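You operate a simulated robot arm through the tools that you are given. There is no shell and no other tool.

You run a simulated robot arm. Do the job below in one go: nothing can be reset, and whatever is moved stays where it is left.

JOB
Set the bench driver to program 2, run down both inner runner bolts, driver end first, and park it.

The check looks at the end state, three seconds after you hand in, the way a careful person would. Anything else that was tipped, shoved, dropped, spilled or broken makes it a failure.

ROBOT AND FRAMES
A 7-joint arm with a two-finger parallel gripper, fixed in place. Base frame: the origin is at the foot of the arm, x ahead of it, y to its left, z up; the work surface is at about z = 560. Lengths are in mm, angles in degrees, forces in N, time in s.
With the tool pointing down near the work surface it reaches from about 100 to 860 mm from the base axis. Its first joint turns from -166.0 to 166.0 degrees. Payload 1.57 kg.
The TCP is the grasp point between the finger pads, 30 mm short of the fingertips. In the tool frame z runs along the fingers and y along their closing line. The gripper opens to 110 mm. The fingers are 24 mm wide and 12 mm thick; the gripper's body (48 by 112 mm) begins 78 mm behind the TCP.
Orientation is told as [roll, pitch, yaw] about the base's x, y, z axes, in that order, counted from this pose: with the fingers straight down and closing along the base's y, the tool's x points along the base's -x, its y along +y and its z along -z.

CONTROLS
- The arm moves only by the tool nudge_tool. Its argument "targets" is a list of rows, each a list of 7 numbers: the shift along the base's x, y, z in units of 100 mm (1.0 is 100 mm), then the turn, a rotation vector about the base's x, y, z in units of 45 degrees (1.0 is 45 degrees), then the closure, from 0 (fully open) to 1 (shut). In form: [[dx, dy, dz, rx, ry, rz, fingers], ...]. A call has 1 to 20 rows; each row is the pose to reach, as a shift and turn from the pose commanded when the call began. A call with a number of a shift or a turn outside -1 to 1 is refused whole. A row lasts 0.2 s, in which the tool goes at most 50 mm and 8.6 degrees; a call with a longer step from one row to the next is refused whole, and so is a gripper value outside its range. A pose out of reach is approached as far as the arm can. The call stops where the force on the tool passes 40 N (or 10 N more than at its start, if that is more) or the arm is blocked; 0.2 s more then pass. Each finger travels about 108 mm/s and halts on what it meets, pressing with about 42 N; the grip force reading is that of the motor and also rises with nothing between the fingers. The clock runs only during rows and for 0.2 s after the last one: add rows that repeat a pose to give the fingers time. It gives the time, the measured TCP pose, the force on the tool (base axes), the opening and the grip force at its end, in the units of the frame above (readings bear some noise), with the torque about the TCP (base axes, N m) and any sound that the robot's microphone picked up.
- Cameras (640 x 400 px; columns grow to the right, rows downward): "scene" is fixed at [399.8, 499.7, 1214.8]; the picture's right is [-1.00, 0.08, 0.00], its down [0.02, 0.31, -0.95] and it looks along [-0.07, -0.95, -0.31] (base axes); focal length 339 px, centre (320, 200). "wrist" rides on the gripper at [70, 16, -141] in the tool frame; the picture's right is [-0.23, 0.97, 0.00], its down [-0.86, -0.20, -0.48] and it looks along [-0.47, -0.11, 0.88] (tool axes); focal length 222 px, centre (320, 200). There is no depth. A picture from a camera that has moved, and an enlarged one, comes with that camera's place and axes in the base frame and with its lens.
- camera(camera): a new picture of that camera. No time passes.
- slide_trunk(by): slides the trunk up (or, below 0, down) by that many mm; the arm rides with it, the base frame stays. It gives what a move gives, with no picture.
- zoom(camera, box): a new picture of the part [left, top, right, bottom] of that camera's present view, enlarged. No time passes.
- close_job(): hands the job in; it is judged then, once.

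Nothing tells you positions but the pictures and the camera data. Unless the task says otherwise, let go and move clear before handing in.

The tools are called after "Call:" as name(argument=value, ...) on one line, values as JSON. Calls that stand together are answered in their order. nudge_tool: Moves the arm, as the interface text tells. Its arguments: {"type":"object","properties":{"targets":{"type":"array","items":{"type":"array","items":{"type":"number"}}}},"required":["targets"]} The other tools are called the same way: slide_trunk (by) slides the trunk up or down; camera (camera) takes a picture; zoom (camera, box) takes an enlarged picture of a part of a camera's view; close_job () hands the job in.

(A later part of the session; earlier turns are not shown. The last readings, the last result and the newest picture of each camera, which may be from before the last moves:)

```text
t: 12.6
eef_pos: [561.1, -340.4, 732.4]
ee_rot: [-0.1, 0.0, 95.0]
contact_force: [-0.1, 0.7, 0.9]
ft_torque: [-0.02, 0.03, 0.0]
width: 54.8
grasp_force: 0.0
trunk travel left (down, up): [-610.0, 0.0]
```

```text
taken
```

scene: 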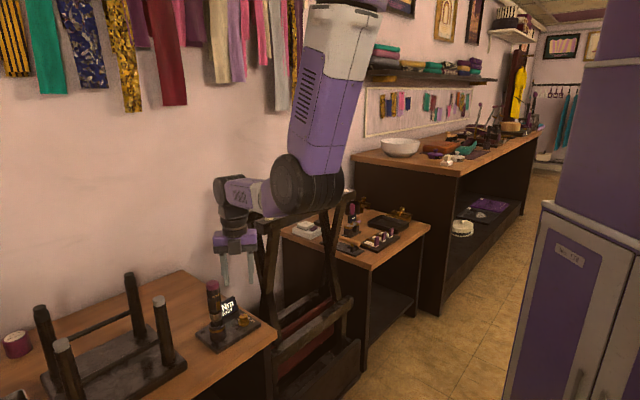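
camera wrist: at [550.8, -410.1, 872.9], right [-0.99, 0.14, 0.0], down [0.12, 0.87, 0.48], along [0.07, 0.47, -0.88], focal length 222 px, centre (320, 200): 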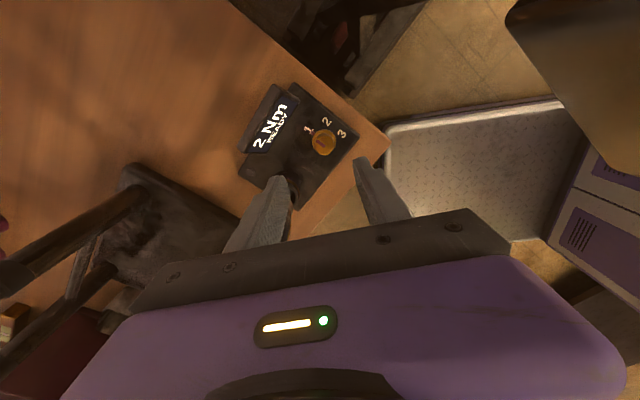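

Call:
nudge_tool(targets=[[0, 0, -0.15, 0, 0, 0, 0.5], [0, 0, -0.3, 0, 0, 0, 0.5], [0, 0, -0.45, 0, 0, 0, 0.5], [0, 0, -0.6, 0, 0, 0, 0.5], [0, 0, -0.75, 0, 0, 0, 0.5], [0, 0, -0.85, 0, 0, 0, 0.5]])

Call:
camera(camera="wrist")

Call:
zoom(camera="scene", box=[160, 150, 360, 370])

```text
t: 14.0
eef_pos: [560.3, -340.7, 647.8]
ee_rot: [-0.1, 0.0, 95.0]
contact_force: [-0.7, 0.6, -0.1]
ft_torque: [0.01, 0.0, 0.04]
width: 55.1
grasp_force: 0.0
trunk travel left (down, up): [-610.0, 0.0]
```

```text
taken
camera wrist: at [550.4, -410.5, 788.7], right [-0.99, 0.14, 0.0], down [0.12, 0.87, 0.48], along [0.07, 0.47, -0.88], focal length 222 px, centre (320, 200)
```

wrist: 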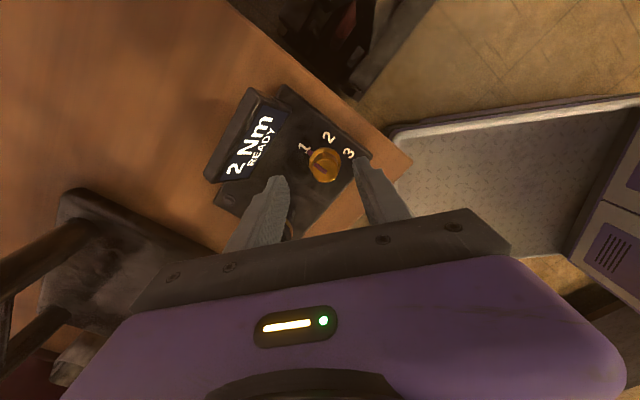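

```text
1.82 times, centred on (260, 260) of scene
camera zoom: at [399.8, 499.7, 1214.8], right [-1.0, 0.08, 0.0], down [0.02, 0.31, -0.95], along [-0.07, -0.95, -0.31], focal length 616 px, centre (429, 91)
```

zoom: 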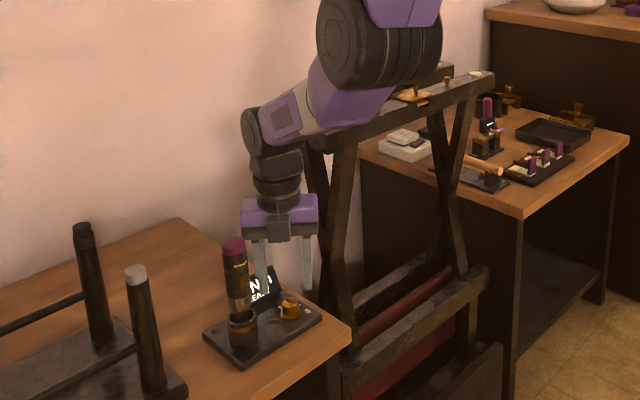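

The descent was clear. I'll zoom in to measure the knob relative to the tool axis.

Call:
zoom(camera="wrist", box=[280, 130, 360, 200])

Call:
zoom(camera="scene", box=[220, 240, 280, 340])

```text
5.71 times, centred on (320, 165) of wrist
camera zoom: at [550.4, -410.5, 788.7], right [-0.99, 0.14, 0.0], down [0.12, 0.87, 0.48], along [0.07, 0.47, -0.88], focal length 1269 px, centre (320, 400)
```

zoom: 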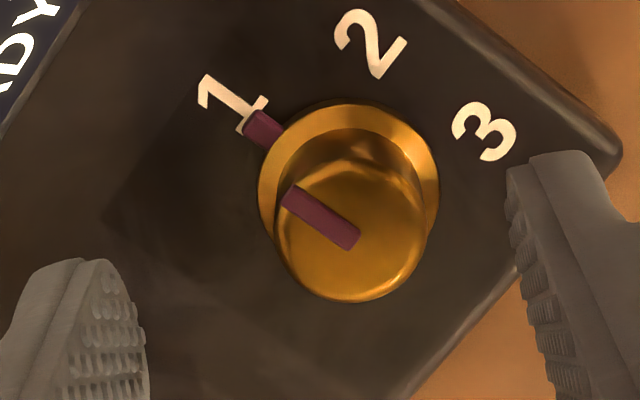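

```text
4.00 times, centred on (250, 290) of scene
camera zoom: at [399.8, 499.7, 1214.8], right [-1.0, 0.08, 0.0], down [0.02, 0.31, -0.95], along [-0.07, -0.95, -0.31], focal length 1356 px, centre (600, -160)
```

zoom: 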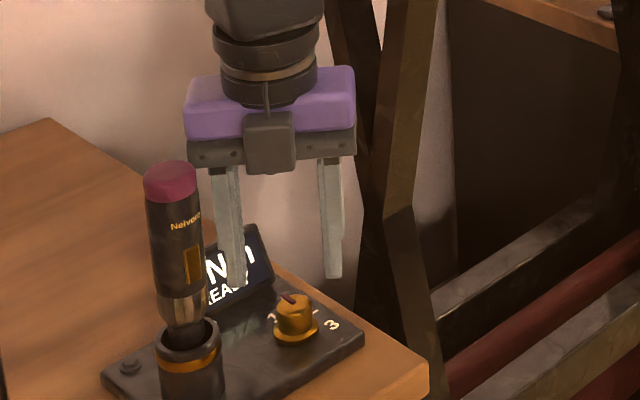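

The knob axis measures (555.8, -337.2). I'll centre on it and lower so the fingertips surround the knob just above its flange.

Call:
nudge_tool(targets=[[-0.045, 0.035, 0, 0, 0, 0, 0.5], [-0.045, 0.035, -0.12, 0, 0, 0, 0.5], [-0.045, 0.035, -0.24, 0, 0, 0, 0.5], [-0.045, 0.035, -0.32, 0, 0, 0, 0.5], [-0.045, 0.035, -0.32, 0, 0, 0, 0.5]])

Call:
camera(camera="wrist")

Call:
zoom(camera="scene", box=[190, 240, 280, 360])

```text
t: 15.2
eef_pos: [557.0, -336.0, 615.7]
ee_rot: [0.0, 0.1, 95.1]
contact_force: [0.5, -0.3, 0.0]
ft_torque: [0.01, 0.03, -0.01]
width: 54.7
grasp_force: 0.0
trunk travel left (down, up): [-610.0, 0.0]
```

```text
taken
camera wrist: at [545.8, -406.8, 756.2], right [-0.99, 0.14, 0.0], down [0.12, 0.87, 0.48], along [0.07, 0.47, -0.88], focal length 222 px, centre (320, 200)
```

wrist: 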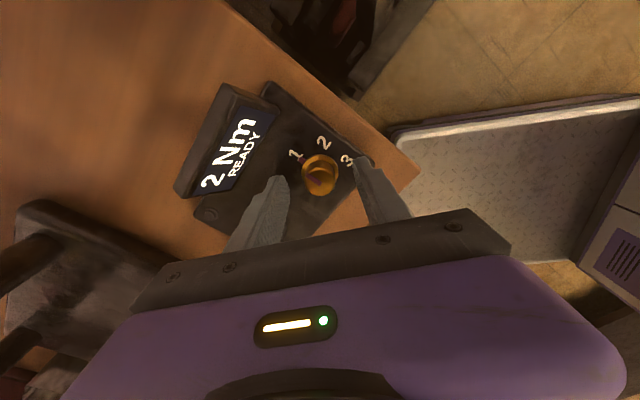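

```text
3.33 times, centred on (235, 300) of scene
camera zoom: at [399.8, 499.7, 1214.8], right [-1.0, 0.08, 0.0], down [0.02, 0.31, -0.95], along [-0.07, -0.95, -0.31], focal length 1130 px, centre (603, -133)
```

zoom: 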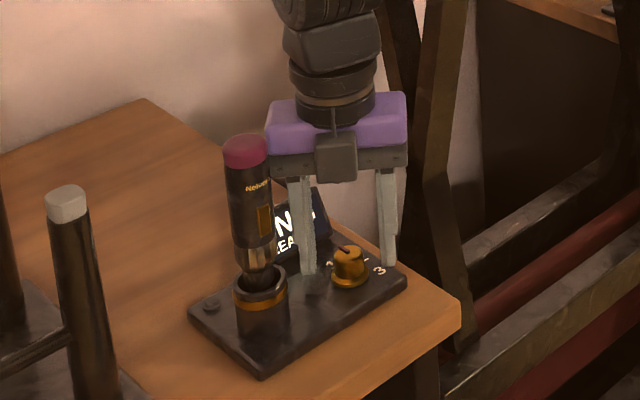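

The fingers straddle the knob. I'll close on it and make the first 20° turn toward 2.

Call:
nudge_tool(targets=[[0, 0, 0, 0, 0, 0, 0.9], [0, 0, 0, 0, 0, 0, 0.9], [0, 0, 0, 0, 0, -0.12, 0.9], [0, 0, 0, 0, 0, -0.24, 0.9], [0, 0, 0, 0, 0, -0.36, 0.9], [0, 0, 0, 0, 0, -0.444, 0.9]])

Call:
zoom(camera="wrist", box=[170, 70, 390, 210])

Call:
zoom(camera="scene", box=[190, 240, 280, 360])

```text
t: 16.6
eef_pos: [555.7, -335.7, 615.5]
ee_rot: [-0.1, 0.0, 75.0]
contact_force: [-1.2, -0.9, -2.5]
ft_torque: [-0.32, 0.09, 0.04]
width: 24.6
grasp_force: 36.1
trunk travel left (down, up): [-610.0, 0.0]
```

```text
2.86 times, centred on (280, 140) of wrist
camera zoom: at [522.3, -399.1, 756.2], right [-0.88, 0.47, 0.0], down [0.41, 0.77, 0.48], along [0.23, 0.42, -0.88], focal length 635 px, centre (434, 371)
```

zoom: 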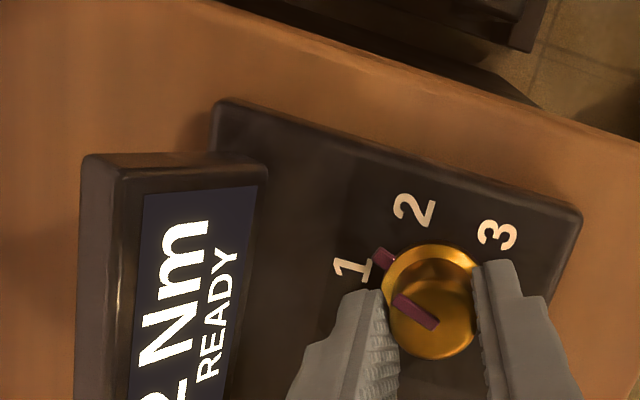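

```text
3.33 times, centred on (235, 300) of scene
camera zoom: at [399.8, 499.7, 1214.8], right [-1.0, 0.08, 0.0], down [0.02, 0.31, -0.95], along [-0.07, -0.95, -0.31], focal length 1130 px, centre (603, -133)
```

zoom: 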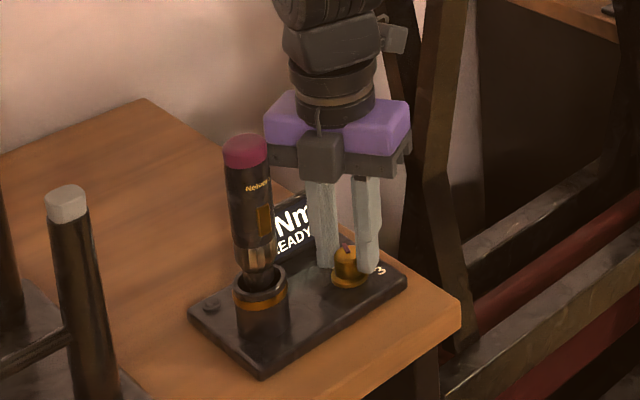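

The knob turned with the fingers. I'll open, rotate back, re-grip and repeat.

Call:
nudge_tool(targets=[[0, 0, 0, 0, 0, 0, 0.5], [0, 0, 0, 0, 0, 0, 0.5], [0, 0, 0, 0, 0, 0.15, 0.5], [0, 0, 0, 0, 0, 0.3, 0.5], [0, 0, 0, 0, 0, 0.444, 0.5], [0, 0, 0, 0, 0, 0.444, 0.9], [0, 0, 0, 0, 0, 0.444, 0.9], [0, 0, 0, 0, 0, 0.3, 0.9], [0, 0, 0, 0, 0, 0.15, 0.9], [0, 0, 0, 0, 0, 0, 0.9]])

Call:
zoom(camera="wrist", box=[170, 70, 390, 210])

```text
t: 18.8
eef_pos: [557.5, -337.0, 614.4]
ee_rot: [0.0, -0.2, 75.0]
contact_force: [1.7, 1.0, -0.4]
ft_torque: [0.33, -0.14, 0.02]
width: 24.1
grasp_force: 36.1
trunk travel left (down, up): [-610.0, 0.0]
```

```text
2.86 times, centred on (280, 140) of wrist
camera zoom: at [522.2, -398.9, 756.3], right [-0.88, 0.47, 0.0], down [0.41, 0.77, 0.48], along [0.23, 0.42, -0.88], focal length 635 px, centre (434, 371)
```

zoom: 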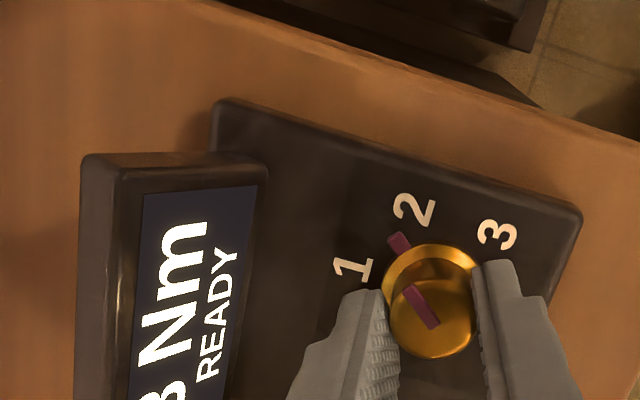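

The display has changed to a new torque value, so program 2 is selected, but the pointer is still 20° short of the mark. One more step will centre it.

Call:
nudge_tool(targets=[[0, 0, 0, 0, 0, 0, 0.5], [0, 0, 0, 0, 0, 0, 0.5], [0, 0, 0, 0, 0, 0.15, 0.5], [0, 0, 0, 0, 0, 0.3, 0.5], [0, 0, 0, 0, 0, 0.444, 0.5], [0, 0, 0, 0, 0, 0.444, 0.9], [0, 0, 0, 0, 0, 0.444, 0.9], [0, 0, 0, 0, 0, 0.3, 0.9], [0, 0, 0, 0, 0, 0.15, 0.9], [0, 0, 0, 0, 0, 0, 0.9]])

Call:
nudge_tool(targets=[[0, 0, 0, 0, 0, 0, 0.5], [0, 0, 0, 0, 0, 0, 0.5], [0, 0, 0, 0, 0, 0.15, 0.5], [0, 0, 0, 0, 0, 0.3, 0.5], [0, 0, 0, 0, 0, 0.444, 0.5]])

Call:
camera(camera="wrist")

Call:
zoom(camera="wrist", box=[170, 70, 390, 210])

```text
t: 21.0
eef_pos: [556.7, -337.5, 616.0]
ee_rot: [-0.1, -0.2, 74.8]
contact_force: [0.2, -1.1, -2.5]
ft_torque: [0.46, -0.2, 0.02]
width: 24.3
grasp_force: 36.7
trunk travel left (down, up): [-610.0, 0.0]
```

```text
t: 22.2
eef_pos: [556.1, -335.8, 614.3]
ee_rot: [-0.2, -0.1, 95.2]
contact_force: [-0.1, -0.6, -1.2]
ft_torque: [0.01, 0.01, 0.0]
width: 55.2
grasp_force: 0.1
trunk travel left (down, up): [-610.0, 0.0]
```

```text
taken
camera wrist: at [546.0, -406.9, 756.4], right [-0.99, 0.14, 0.0], down [0.12, 0.87, 0.48], along [0.07, 0.47, -0.88], focal length 222 px, centre (320, 200)
```

wrist: 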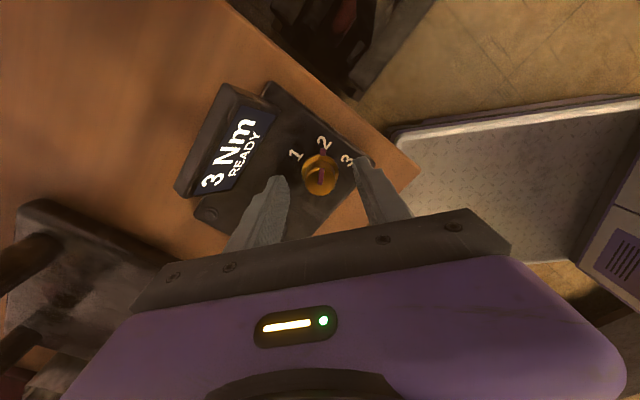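

```text
2.86 times, centred on (280, 140) of wrist
camera zoom: at [546.0, -406.9, 756.4], right [-0.99, 0.14, 0.0], down [0.12, 0.87, 0.48], along [0.07, 0.47, -0.88], focal length 635 px, centre (434, 371)
```

zoom: 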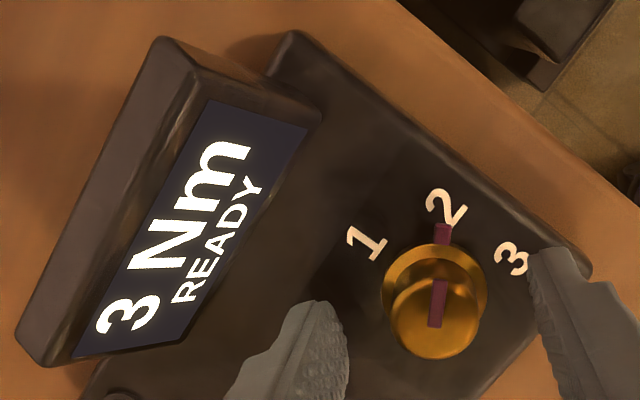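

The pointer is on 2 and the display reads "3 Nm READY". I'll back out along the same path and take a closer look at the driver's side patch.

Call:
nudge_tool(targets=[[0, 0, 0.15, 0, 0, 0, 0.5], [0, 0, 0.32, 0, 0, 0, 0.5], [0.045, -0.035, 0.32, 0, 0, 0, 0.5], [0.045, -0.035, 0.5, 0, 0, 0, 0.5], [0.045, -0.035, 0.7, 0, 0, 0, 0.5], [0.045, -0.035, 1.0, 0, 0, 0, 0.5]])

Call:
nudge_tool(targets=[[0, 0, 0.3, 0, 0, 0, 0.3], [0, 0, 0.6, 0, 0, 0, 0.3], [0, 0, 1.0, 0, 0, 0, 0.3]])

Call:
zoom(camera="scene", box=[200, 275, 232, 315])

Call:
camera(camera="scene")

```text
t: 23.6
eef_pos: [560.0, -340.3, 715.8]
ee_rot: [-0.1, 0.0, 95.0]
contact_force: [-0.7, 0.1, -0.4]
ft_torque: [0.01, 0.0, 0.05]
width: 54.8
grasp_force: 0.0
trunk travel left (down, up): [-610.0, 0.0]
```

```text
t: 24.4
eef_pos: [560.0, -339.9, 815.3]
ee_rot: [-0.2, -0.1, 95.0]
contact_force: [-0.1, 0.1, -0.2]
ft_torque: [0.01, -0.01, 0.03]
width: 76.9
grasp_force: 0.2
trunk travel left (down, up): [-610.0, 0.0]
```

```text
10.00 times, centred on (216, 295) of scene
camera zoom: at [399.8, 499.7, 1214.8], right [-1.0, 0.08, 0.0], down [0.02, 0.31, -0.95], along [-0.07, -0.95, -0.31], focal length 3389 px, centre (1360, -750)
```

zoom: 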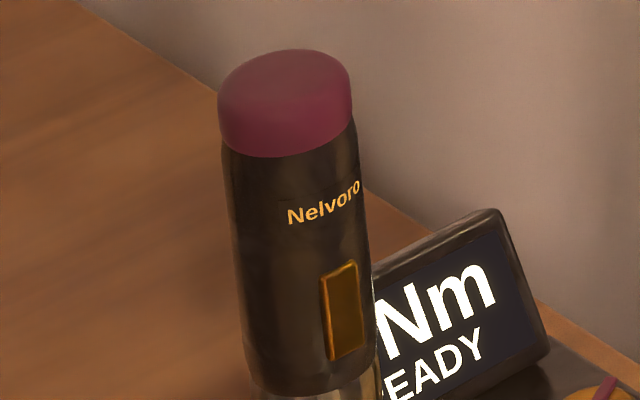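

```text
taken
```

scene: 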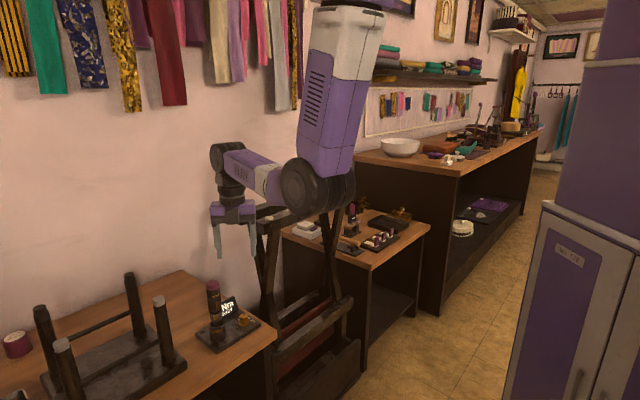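

The gold patch looks like a raised paddle on the driver's 135° side. I'll move above the driver at yaw 45° so the fingers close along that line.

Call:
nudge_tool(targets=[[0.1, 0.1, 0.1, 0, 0, -0.167, 0.3], [0.2, 0.2, 0.2, 0, 0, -0.333, 0.3], [0.3, 0.3, 0.2, 0, 0, -0.5, 0.3], [0.4, 0.4, 0.2, 0, 0, -0.667, 0.3], [0.5, 0.5, 0.2, 0, 0, -0.833, 0.3], [0.575, 0.566, 0.2, 0, 0, -1.0, 0.3]])

Call:
nudge_tool(targets=[[0, 0, 0, 0, 0, -0.111, 0.3], [0, 0, 0, 0, 0, -0.111, 0.3]])

Call:
camera(camera="wrist")

Call:
camera(camera="scene")

```text
t: 25.8
eef_pos: [619.3, -284.1, 835.0]
ee_rot: [-0.1, -0.1, 49.8]
contact_force: [0.4, -0.6, 0.4]
ft_torque: [-0.01, -0.02, 0.0]
width: 76.8
grasp_force: 0.1
trunk travel left (down, up): [-610.0, 0.0]
```

```text
t: 26.4
eef_pos: [618.5, -284.3, 834.2]
ee_rot: [-0.1, 0.0, 45.0]
contact_force: [-0.9, 0.5, 0.5]
ft_torque: [0.03, -0.02, 0.03]
width: 77.0
grasp_force: 0.1
trunk travel left (down, up): [-610.0, 0.0]
```

```text
taken
camera wrist: at [557.0, -320.8, 976.3], right [-0.53, 0.85, 0.0], down [0.75, 0.46, 0.48], along [0.41, 0.25, -0.88], focal length 222 px, centre (320, 200)
```

wrist: 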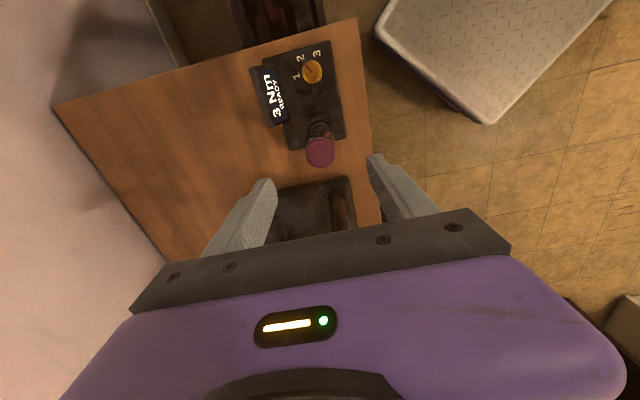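

```text
taken
```

scene: 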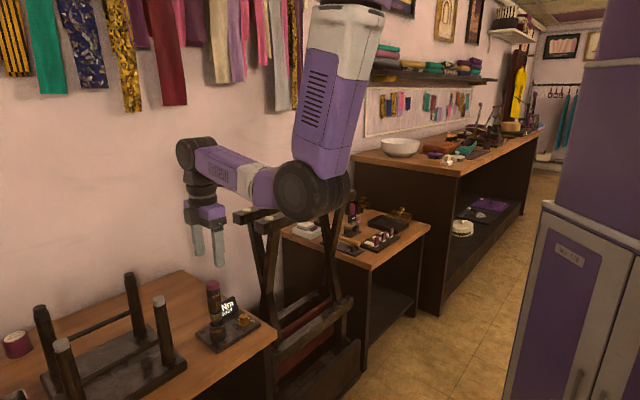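

Call:
zoom(camera="wrist", box=[290, 110, 350, 180])

```text
5.71 times, centred on (320, 145) of wrist
camera zoom: at [557.0, -320.8, 976.3], right [-0.53, 0.85, 0.0], down [0.75, 0.46, 0.48], along [0.41, 0.25, -0.88], focal length 1269 px, centre (320, 514)
```

zoom: 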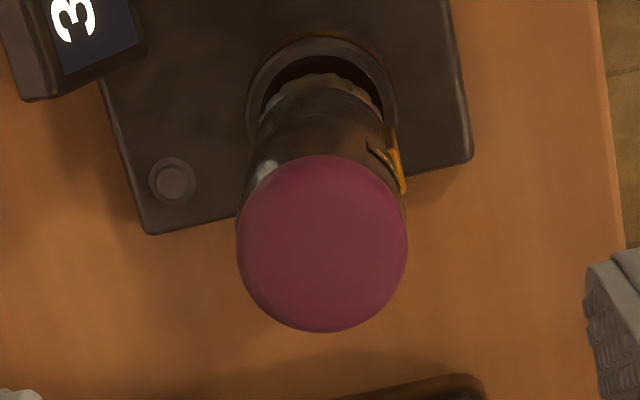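

The driver axis is at about (617.8, -282.8). I'll centre on it and come straight down with the fingers straddling it.

Call:
nudge_tool(targets=[[-0.01, 0.014, -0.2, 0, 0, 0, 0.3], [-0.01, 0.014, -0.4, 0, 0, 0, 0.3], [-0.01, 0.014, -0.6, 0, 0, 0, 0.3], [-0.01, 0.014, -0.8, 0, 0, 0, 0.3], [-0.01, 0.014, -1.0, 0, 0, 0, 0.3]])

Call:
nudge_tool(targets=[[0, 0, -0.15, 0, 0, 0, 0.3], [0, 0, -0.3, 0, 0, 0, 0.3], [0, 0, -0.45, 0, 0, 0, 0.3], [0, 0, -0.52, 0, 0, 0, 0.3], [0, 0, -0.52, 0, 0, 0, 0.3]])

Call:
camera(camera="wrist")

Call:
zoom(camera="scene", box=[170, 190, 270, 360])

```text
t: 27.6
eef_pos: [619.1, -282.4, 734.5]
ee_rot: [0.0, -0.1, 45.0]
contact_force: [0.2, -0.7, -0.3]
ft_torque: [0.02, 0.03, -0.01]
width: 77.1
grasp_force: 0.0
trunk travel left (down, up): [-610.0, 0.0]
```

```text
t: 28.8
eef_pos: [618.5, -282.1, 682.9]
ee_rot: [-0.1, -0.1, 45.0]
contact_force: [0.8, -0.2, -0.1]
ft_torque: [0.03, 0.01, 0.01]
width: 77.1
grasp_force: 0.0
trunk travel left (down, up): [-610.0, 0.0]
```

```text
taken
camera wrist: at [556.5, -319.0, 823.8], right [-0.53, 0.85, 0.0], down [0.74, 0.46, 0.48], along [0.41, 0.25, -0.88], focal length 222 px, centre (320, 200)
```

wrist: 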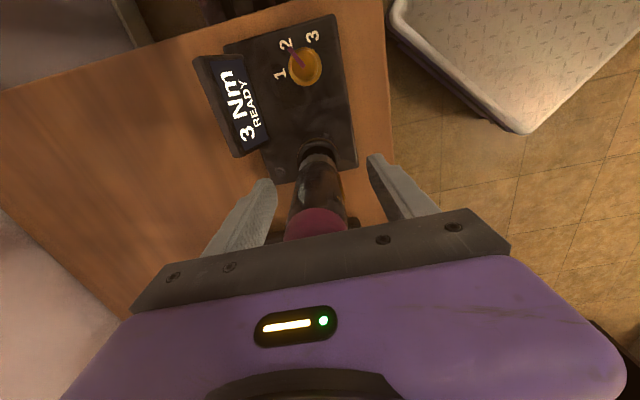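

```text
2.35 times, centred on (220, 275) of scene
camera zoom: at [399.8, 499.7, 1214.8], right [-1.0, 0.08, 0.0], down [0.02, 0.31, -0.95], along [-0.07, -0.95, -0.31], focal length 798 px, centre (555, 24)
```

zoom: 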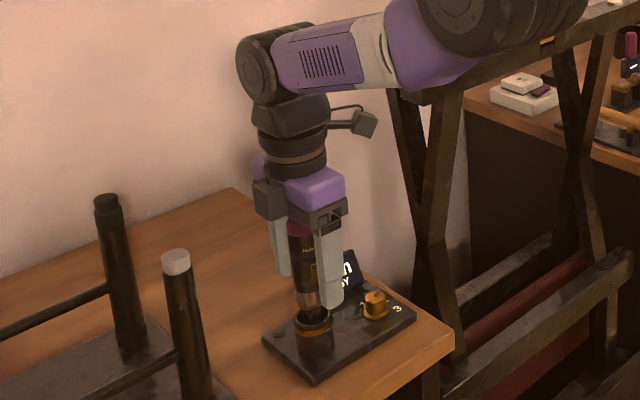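

The driver sits centred between the fingers with one pad on the paddle side. I'll close and listen.

Call:
nudge_tool(targets=[[0, 0, 0, 0, 0, 0, 0.5], [0, 0, 0, 0, 0, 0, 0.7], [0, 0, 0, 0, 0, 0, 0.95], [0, 0, 0, 0, 0, 0, 0.95], [0, 0, 0, 0, 0, 0, 0.95]])

Call:
camera(camera="wrist")

Call:
zoom(camera="scene", box=[180, 230, 260, 350])

```text
t: 30.0
eef_pos: [617.3, -282.2, 682.5]
ee_rot: [0.0, -0.1, 45.0]
contact_force: [1.0, -0.5, 1.2]
ft_torque: [-0.02, -0.07, -0.02]
width: 32.8
grasp_force: 40.5
trunk travel left (down, up): [-610.0, 0.0]
```

```text
taken
camera wrist: at [556.4, -319.0, 823.9], right [-0.53, 0.85, 0.0], down [0.74, 0.46, 0.48], along [0.41, 0.25, -0.88], focal length 222 px, centre (320, 200)
```

wrist: 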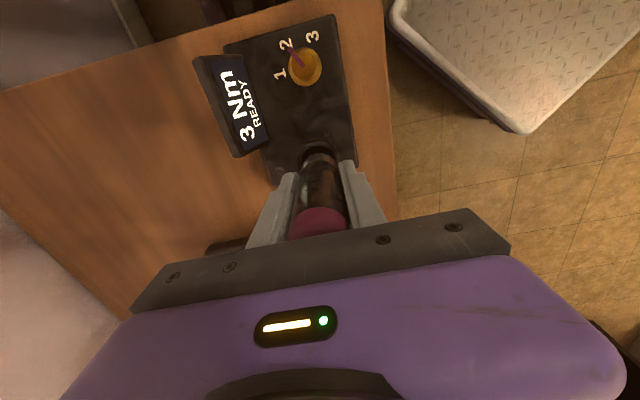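

```text
3.33 times, centred on (220, 290) of scene
camera zoom: at [399.8, 499.7, 1214.8], right [-1.0, 0.08, 0.0], down [0.02, 0.31, -0.95], along [-0.07, -0.95, -0.31], focal length 1130 px, centre (653, -100)
```

zoom: 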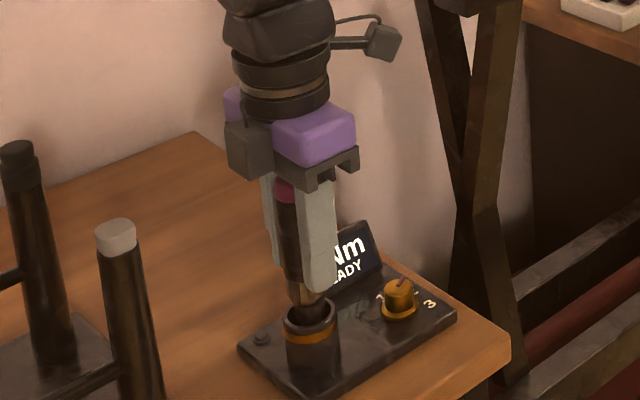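

The driver is gripped firmly (about 33 mm wide), and no motor sounded. I'll lift it straight out of the dock and look at its nose.

Call:
nudge_tool(targets=[[0, 0, 0.1, 0, 0, 0, 0.95], [0, 0, 0.25, 0, 0, 0, 0.95], [0, 0, 0.45, 0, 0, 0, 0.95], [0, 0, 0.7, 0, 0, 0, 0.95], [0, 0, 1.0, 0, 0, 0, 0.95]])

Call:
zoom(camera="scene", box=[170, 180, 270, 350])

Call:
camera(camera="wrist")

```text
t: 31.2
eef_pos: [617.8, -281.3, 782.7]
ee_rot: [0.1, 0.0, 45.0]
contact_force: [0.1, -0.2, -3.2]
ft_torque: [0.01, 0.01, 0.01]
width: 32.7
grasp_force: 40.8
trunk travel left (down, up): [-610.0, 0.0]
```

```text
2.35 times, centred on (220, 265) of scene
camera zoom: at [399.8, 499.7, 1214.8], right [-1.0, 0.08, 0.0], down [0.02, 0.31, -0.95], along [-0.07, -0.95, -0.31], focal length 798 px, centre (555, 47)
```

zoom: 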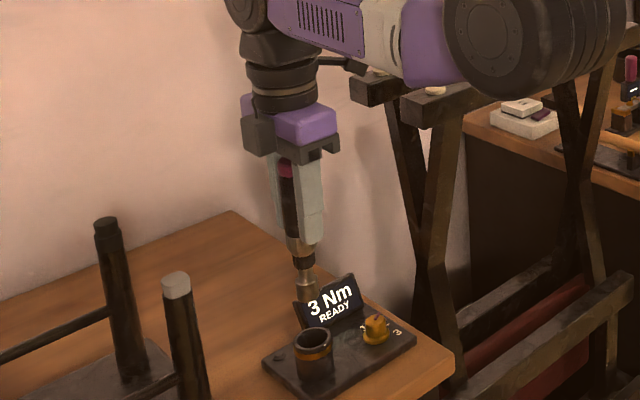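

```text
taken
camera wrist: at [556.8, -318.9, 924.3], right [-0.53, 0.85, 0.0], down [0.75, 0.46, 0.48], along [0.41, 0.25, -0.88], focal length 222 px, centre (320, 200)
```

wrist: 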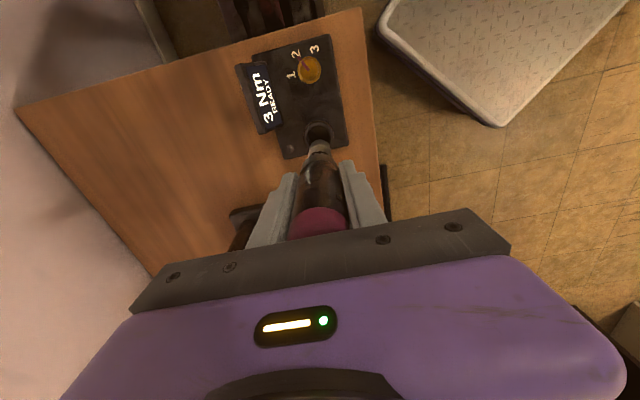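

Call:
zoom(camera="scene", box=[190, 270, 230, 320])

Call:
zoom(camera="wrist", box=[280, 110, 360, 180])

```text
8.00 times, centred on (210, 295) of scene
camera zoom: at [399.8, 499.7, 1214.8], right [-1.0, 0.08, 0.0], down [0.02, 0.31, -0.95], along [-0.07, -0.95, -0.31], focal length 2711 px, centre (1200, -560)
```

zoom: 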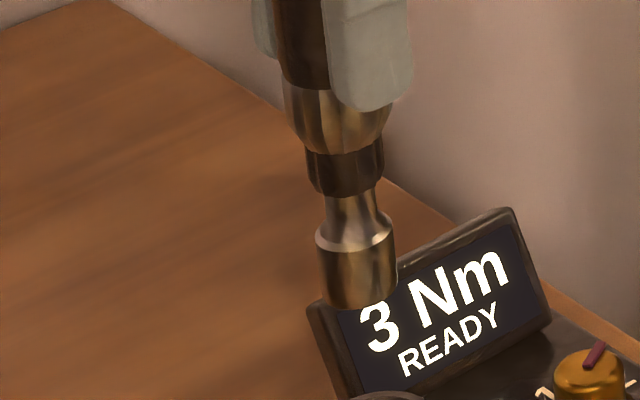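

```text
5.71 times, centred on (320, 145) of wrist
camera zoom: at [556.8, -318.9, 924.3], right [-0.53, 0.85, 0.0], down [0.75, 0.46, 0.48], along [0.41, 0.25, -0.88], focal length 1269 px, centre (320, 514)
```

zoom: 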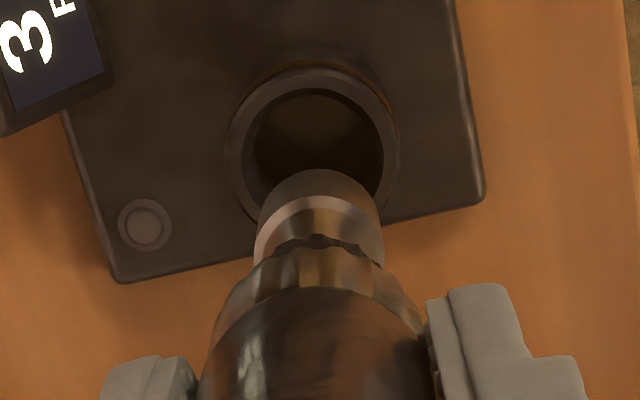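

The driver has a large socket nose, with its tip about 115 mm below the TCP and in line with the tool axis. I'll rise well above the runners before crossing to the driver-end bolt of the wall-side runner.

Call:
nudge_tool(targets=[[0, 0, 0.33, 0, 0, 0, 0.95], [0, 0, 0.66, 0, 0, 0, 0.95], [0, 0, 1.0, 0, 0, 0, 0.95]])

Call:
nudge_tool(targets=[[0, 0, 0.33, 0, 0, 0, 0.95], [0, 0, 0.66, 0, 0, 0, 0.95], [0, 0, 1.0, 0, 0, 0, 0.95]])

Call:
nudge_tool(targets=[[0, 0, 0.33, 0, 0, 0, 0.95], [0, 0, 0.66, 0, 0, 0, 0.95], [0, 0, 1.0, 0, 0, 0, 0.95]])

Call:
camera(camera="scene")

```text
t: 32.0
eef_pos: [618.0, -282.4, 883.4]
ee_rot: [-0.2, 0.0, 44.9]
contact_force: [-0.3, 0.1, -4.6]
ft_torque: [-0.01, 0.04, -0.01]
width: 32.7
grasp_force: 40.8
trunk travel left (down, up): [-610.0, 0.0]
```

```text
t: 32.8
eef_pos: [623.3, -304.2, 945.9]
ee_rot: [-2.4, 1.0, 44.9]
contact_force: [1.0, 0.6, -2.9]
ft_torque: [-0.01, 0.02, 0.03]
width: 32.5
grasp_force: 40.4
out of reach, approached as far as the arm can: row 2, 3
trunk travel left (down, up): [-610.0, 0.0]
```

```text
t: 33.6
eef_pos: [623.2, -303.5, 946.5]
ee_rot: [-2.5, 1.0, 44.8]
contact_force: [0.3, -1.0, -3.2]
ft_torque: [0.0, 0.02, 0.01]
width: 32.5
grasp_force: 40.5
out of reach, approached as far as the arm can: row 1, 2, 3
trunk travel left (down, up): [-610.0, 0.0]
```

```text
taken
```

scene: 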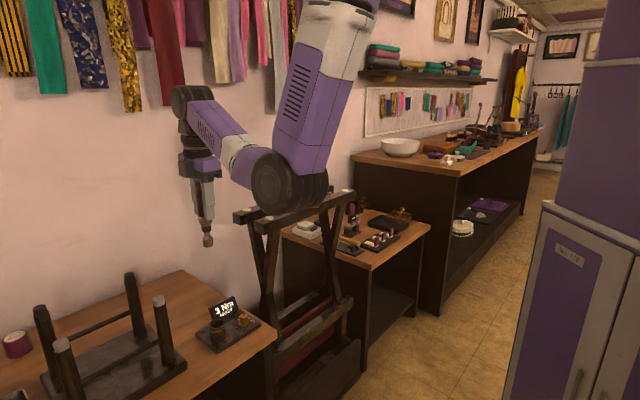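

The arm hit a reach limit around z 946 in this elbow posture. I'll check where the commanded pose now stands with a small move down before planning a route.

Call:
nudge_tool(targets=[[0, 0, -0.25, 0, 0, 0, 0.95], [0, 0, -0.5, 0, 0, 0, 0.95]])

```text
t: 34.2
eef_pos: [625.1, -303.1, 897.3]
ee_rot: [-0.1, -0.1, 45.1]
contact_force: [0.4, 0.3, -2.4]
ft_torque: [-0.03, 0.03, -0.02]
width: 32.6
grasp_force: 40.8
trunk travel left (down, up): [-610.0, 0.0]
```

The commanded pose follows the reached one, so that's fine. I'll move outward, clear of the rail ends, where the arm is more extended, and try to gain height there.

Call:
nudge_tool(targets=[[0.1, -0.3, 0.05, 0, 0, 0, 0.95], [0.2, -0.6, 0.1, 0, 0, 0, 0.95], [0.25, -0.9, 0.1, 0, 0, 0, 0.95]])

Call:
nudge_tool(targets=[[0, 0, 0.3, 0, 0, 0, 0.95], [0, 0, 0.6, 0, 0, 0, 0.95], [0, 0, 0.9, 0, 0, 0, 0.95]])

Call:
camera(camera="scene")

```text
t: 35.0
eef_pos: [647.6, -391.6, 906.5]
ee_rot: [-0.1, -0.1, 45.1]
contact_force: [0.1, 1.0, -3.4]
ft_torque: [0.02, 0.0, 0.01]
width: 32.8
grasp_force: 40.8
trunk travel left (down, up): [-610.0, 0.0]
```

```text
t: 35.8
eef_pos: [646.0, -392.5, 996.8]
ee_rot: [0.0, -0.2, 45.0]
contact_force: [-0.2, 0.3, -3.5]
ft_torque: [0.04, -0.02, -0.02]
width: 32.7
grasp_force: 41.4
trunk travel left (down, up): [-610.0, 0.0]
```

```text
taken
```

scene: 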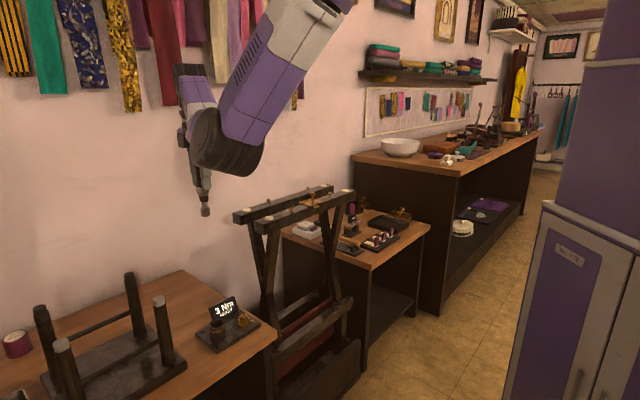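

It works further out. I'll rise a bit more, then cross toward the driver-end bolt.

Call:
nudge_tool(targets=[[0, 0, 0.3, 0, 0, 0, 0.95], [0, 0, 0.6, 0, 0, 0, 0.95], [0, 0, 0.9, 0, 0, 0, 0.95]])

Call:
nudge_tool(targets=[[-0.15, -0.35, 0, 0, 0, 0, 0.95], [-0.3, -0.65, 0, 0, 0, 0, 0.95], [-0.45, -0.95, 0, 0, 0, 0, 0.95]])

Call:
camera(camera="scene")

Call:
camera(camera="wrist")

```text
t: 36.6
eef_pos: [647.3, -392.0, 1086.3]
ee_rot: [0.0, 0.0, 45.0]
contact_force: [-0.6, -1.2, -3.0]
ft_torque: [0.04, 0.03, 0.02]
width: 32.7
grasp_force: 40.6
trunk travel left (down, up): [-610.0, 0.0]
```

```text
t: 37.4
eef_pos: [603.5, -488.6, 1087.3]
ee_rot: [-0.2, 0.0, 45.2]
contact_force: [1.5, 0.0, -3.8]
ft_torque: [-0.02, 0.0, 0.04]
width: 32.7
grasp_force: 40.5
trunk travel left (down, up): [-610.0, 0.0]
```

```text
taken
```

scene: 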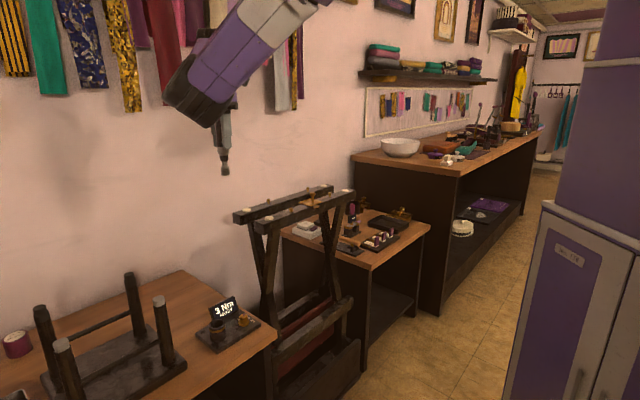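

```text
taken
camera wrist: at [542.3, -524.0, 1228.4], right [-0.53, 0.85, 0.0], down [0.74, 0.47, 0.48], along [0.41, 0.25, -0.88], focal length 222 px, centre (320, 200)
```

wrist: 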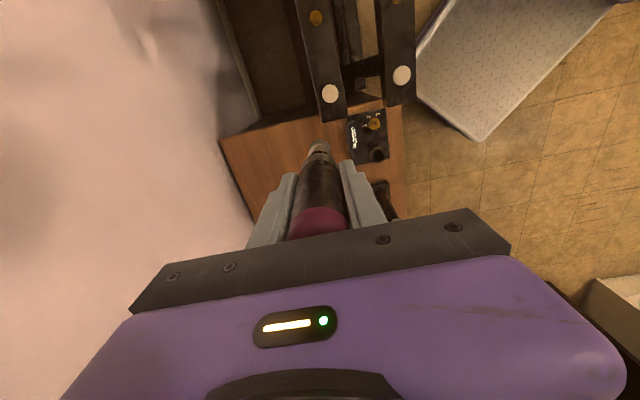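

The bolt is visible at the top of the wrist view, and I'm clear above everything. I'll continue to nearly above it.

Call:
nudge_tool(targets=[[-0.3, -0.2, 0, 0, 0, 0, 0.95], [-0.6, -0.4, 0, 0, 0, 0, 0.95], [-0.9, -0.6, 0, 0, 0, 0, 0.95], [-0.9, -0.6, 0, 0, 0, 0, 0.95]])

Call:
camera(camera="wrist")

Call:
zoom(camera="wrist", box=[280, 60, 360, 150])

Call:
camera(camera="scene")

```text
t: 38.4
eef_pos: [512.4, -548.4, 1086.5]
ee_rot: [-0.1, -0.1, 45.0]
contact_force: [-0.2, -0.1, -3.2]
ft_torque: [0.02, -0.02, 0.01]
width: 32.7
grasp_force: 40.5
trunk travel left (down, up): [-610.0, 0.0]
```

```text
taken
camera wrist: at [451.9, -584.9, 1227.1], right [-0.53, 0.85, 0.0], down [0.74, 0.46, 0.48], along [0.41, 0.25, -0.88], focal length 222 px, centre (320, 200)
```

wrist: 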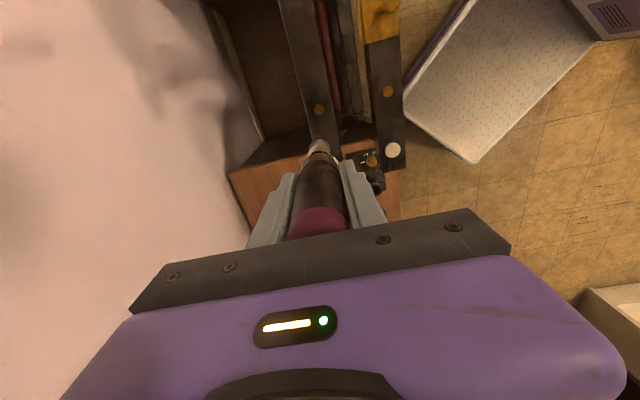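

```text
4.44 times, centred on (320, 105) of wrist
camera zoom: at [451.9, -584.9, 1227.1], right [-0.53, 0.85, 0.0], down [0.74, 0.46, 0.48], along [0.41, 0.25, -0.88], focal length 987 px, centre (320, 622)
```

zoom: 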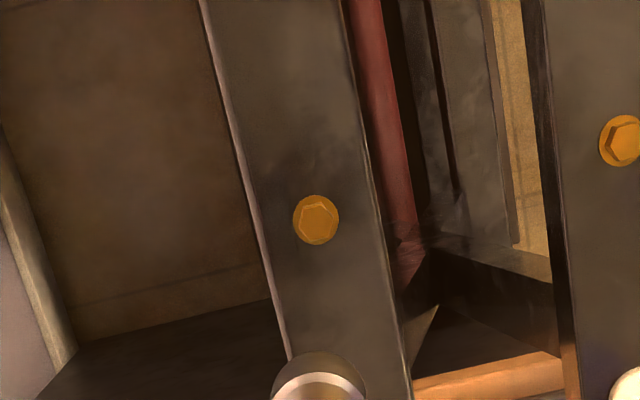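

```text
taken
```

scene: 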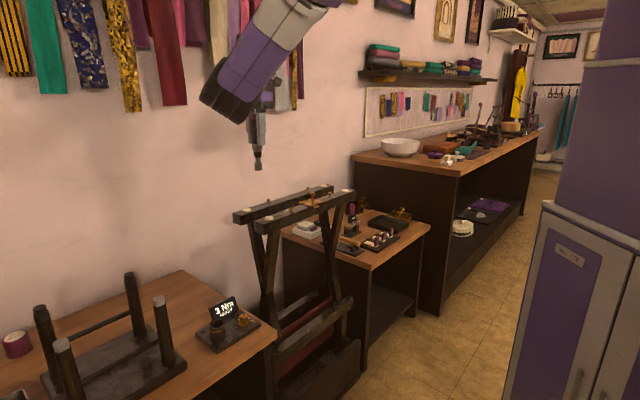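

The bolt measures (486.8, -564.4), which agrees with my earlier estimates. I'll align over it and come down to hover.

Call:
nudge_tool(targets=[[-0.13, -0.09, 0, 0, 0, 0, 0.95], [-0.259, -0.177, -0.1, 0, 0, 0, 0.95], [-0.259, -0.177, -0.35, 0, 0, 0, 0.95], [-0.259, -0.177, -0.6, 0, 0, 0, 0.95], [-0.259, -0.177, -0.7, 0, 0, 0, 0.95], [-0.259, -0.177, -0.7, 0, 0, 0, 0.95]])

Call:
camera(camera="wrist")

Call:
zoom(camera="wrist", box=[290, 110, 350, 170])

Call:
zoom(camera="scene", box=[250, 160, 310, 230])

```text
t: 39.8
eef_pos: [487.3, -565.7, 1017.2]
ee_rot: [0.0, -0.1, 45.0]
contact_force: [0.7, -0.9, -3.4]
ft_torque: [0.03, 0.0, -0.01]
width: 32.5
grasp_force: 40.6
trunk travel left (down, up): [-610.0, 0.0]
```

```text
taken
camera wrist: at [425.5, -602.1, 1157.1], right [-0.53, 0.85, 0.0], down [0.74, 0.46, 0.48], along [0.41, 0.25, -0.88], focal length 222 px, centre (320, 200)
```

wrist: 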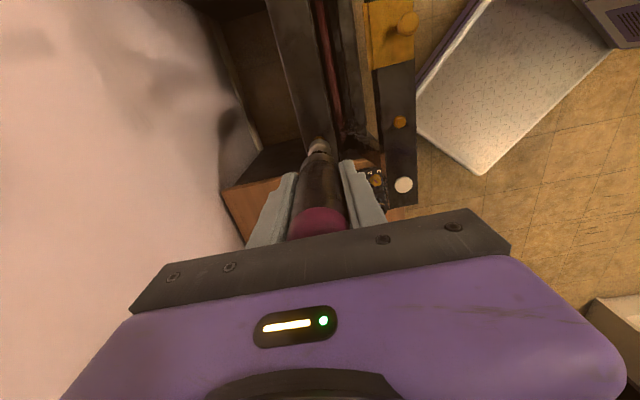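

```text
6.67 times, centred on (320, 140) of wrist
camera zoom: at [425.5, -602.1, 1157.1], right [-0.53, 0.85, 0.0], down [0.74, 0.46, 0.48], along [0.41, 0.25, -0.88], focal length 1481 px, centre (320, 600)
```

zoom: 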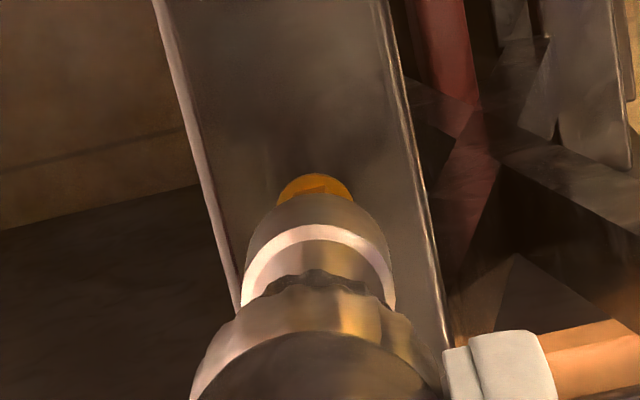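

```text
5.71 times, centred on (280, 195) of scene
camera zoom: at [399.8, 499.7, 1214.8], right [-1.0, 0.08, 0.0], down [0.02, 0.31, -0.95], along [-0.07, -0.95, -0.31], focal length 1937 px, centre (549, 229)
```

zoom: 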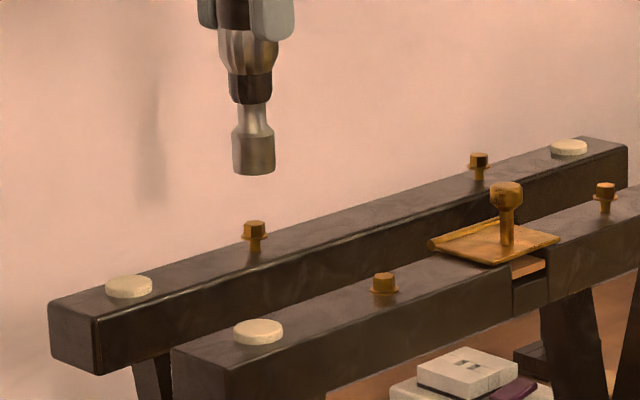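

The nose is about 1.5 mm off the bolt axis. I'll correct that and lower until just above the head.

Call:
nudge_tool(targets=[[0.014, -0.007, -0.1, 0, 0, 0, 0.95], [0.014, -0.007, -0.2, 0, 0, 0, 0.95], [0.014, -0.007, -0.29, 0, 0, 0, 0.95], [0.014, -0.007, -0.29, 0, 0, 0, 0.95]])

Call:
zoom(camera="wrist", box=[290, 110, 350, 170])

Call:
zoom(camera="scene", box=[260, 185, 290, 215])

```text
t: 40.8
eef_pos: [487.8, -566.1, 987.3]
ee_rot: [-0.1, 0.0, 45.0]
contact_force: [-1.0, -0.5, -3.9]
ft_torque: [0.0, 0.04, 0.03]
width: 32.6
grasp_force: 41.0
trunk travel left (down, up): [-610.0, 0.0]
```

```text
6.67 times, centred on (320, 140) of wrist
camera zoom: at [426.8, -603.3, 1128.4], right [-0.53, 0.85, 0.0], down [0.74, 0.46, 0.48], along [0.41, 0.25, -0.88], focal length 1481 px, centre (320, 600)
```

zoom: 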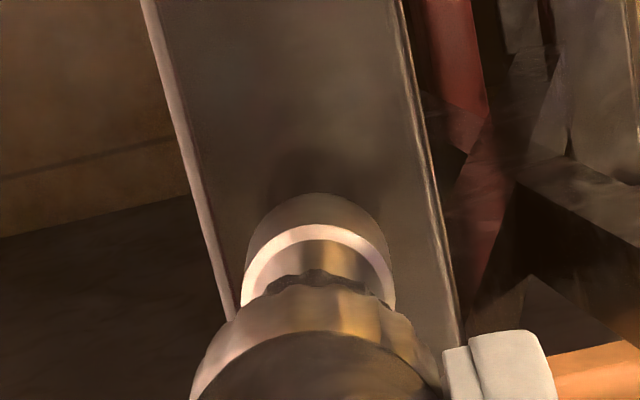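

```text
13.33 times, centred on (275, 200) of scene
camera zoom: at [399.8, 499.7, 1214.8], right [-1.0, 0.08, 0.0], down [0.02, 0.31, -0.95], along [-0.07, -0.95, -0.31], focal length 4519 px, centre (920, 200)
```

zoom: 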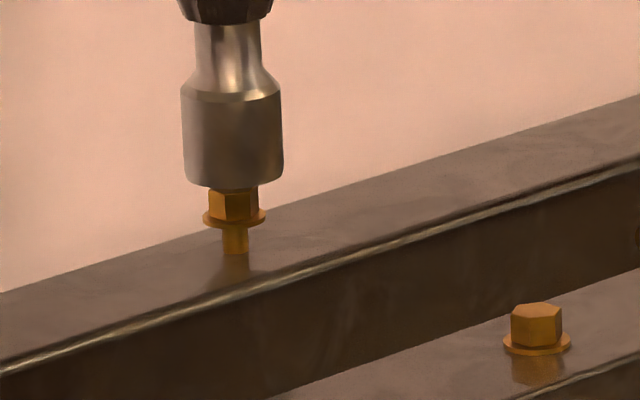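

The socket is aligned right over the head. I'll lower slowly in small steps and watch the force and sound.

Call:
nudge_tool(targets=[[0, 0, -0.015, 0, 0, 0, 0.95], [0, 0, -0.03, 0, 0, 0, 0.95], [0, 0, -0.045, 0, 0, 0, 0.95], [0, 0, -0.06, 0, 0, 0, 0.95], [0, 0, -0.06, 0, 0, 0, 0.95]])

Call:
zoom(camera="scene", box=[260, 185, 290, 215])

```text
t: 42.0
eef_pos: [488.7, -565.2, 982.5]
ee_rot: [-0.1, -0.2, 45.0]
contact_force: [-0.7, 0.9, -3.3]
ft_torque: [-0.05, 0.02, -0.02]
width: 32.6
grasp_force: 40.9
trunk travel left (down, up): [-610.0, 0.0]
```

```text
13.33 times, centred on (275, 200) of scene
camera zoom: at [399.8, 499.7, 1214.8], right [-1.0, 0.08, 0.0], down [0.02, 0.31, -0.95], along [-0.07, -0.95, -0.31], focal length 4519 px, centre (920, 200)
```

zoom: 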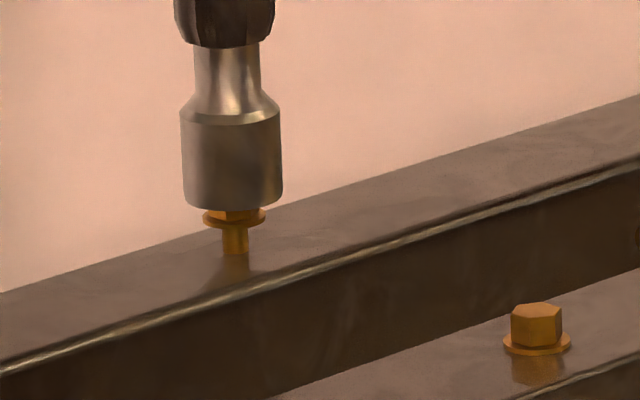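

The head has gone into the socket with no side force. I'll continue down onto the flange.

Call:
nudge_tool(targets=[[0, 0, -0.01, 0, 0, 0, 0.95], [0, 0, -0.02, 0, 0, 0, 0.95], [0, 0, -0.03, 0, 0, 0, 0.95], [0, 0, -0.04, 0, 0, 0, 0.95], [0, 0, -0.05, 0, 0, 0, 0.95], [0, 0, -0.06, 0, 0, 0, 0.95]])

Call:
zoom(camera="scene", box=[260, 185, 290, 215])

Call:
zoom(camera="scene", box=[200, 290, 260, 340])

```text
t: 43.4
eef_pos: [488.2, -565.8, 975.9]
ee_rot: [-0.1, 0.0, 44.9]
contact_force: [0.5, -0.1, -2.1]
ft_torque: [0.01, 0.04, -0.02]
width: 32.3
grasp_force: 41.4
trunk travel left (down, up): [-610.0, 0.0]
```

```text
13.33 times, centred on (275, 200) of scene
camera zoom: at [399.8, 499.7, 1214.8], right [-1.0, 0.08, 0.0], down [0.02, 0.31, -0.95], along [-0.07, -0.95, -0.31], focal length 4519 px, centre (920, 200)
```

zoom: 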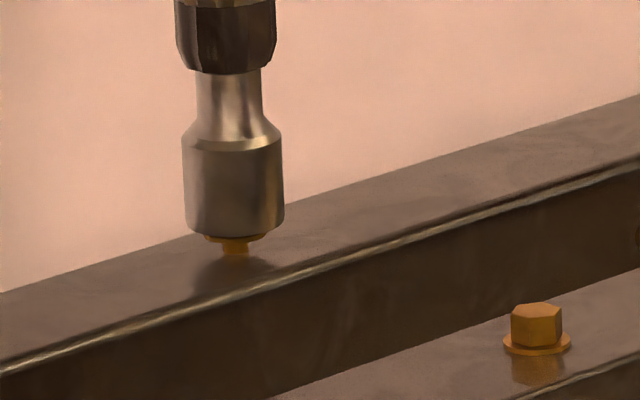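

```text
8.00 times, centred on (230, 315) of scene
camera zoom: at [399.8, 499.7, 1214.8], right [-1.0, 0.08, 0.0], down [0.02, 0.31, -0.95], along [-0.07, -0.95, -0.31], focal length 2711 px, centre (1040, -720)
```

zoom: 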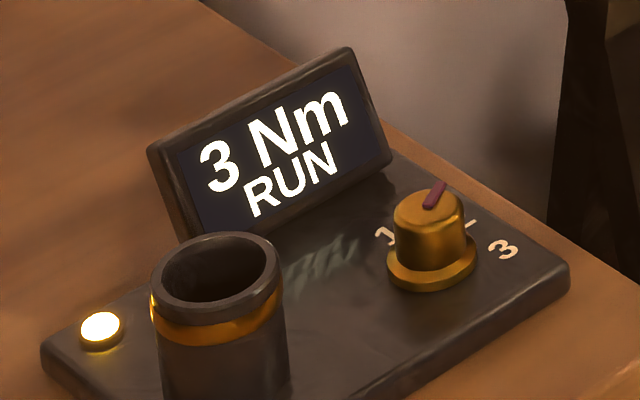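

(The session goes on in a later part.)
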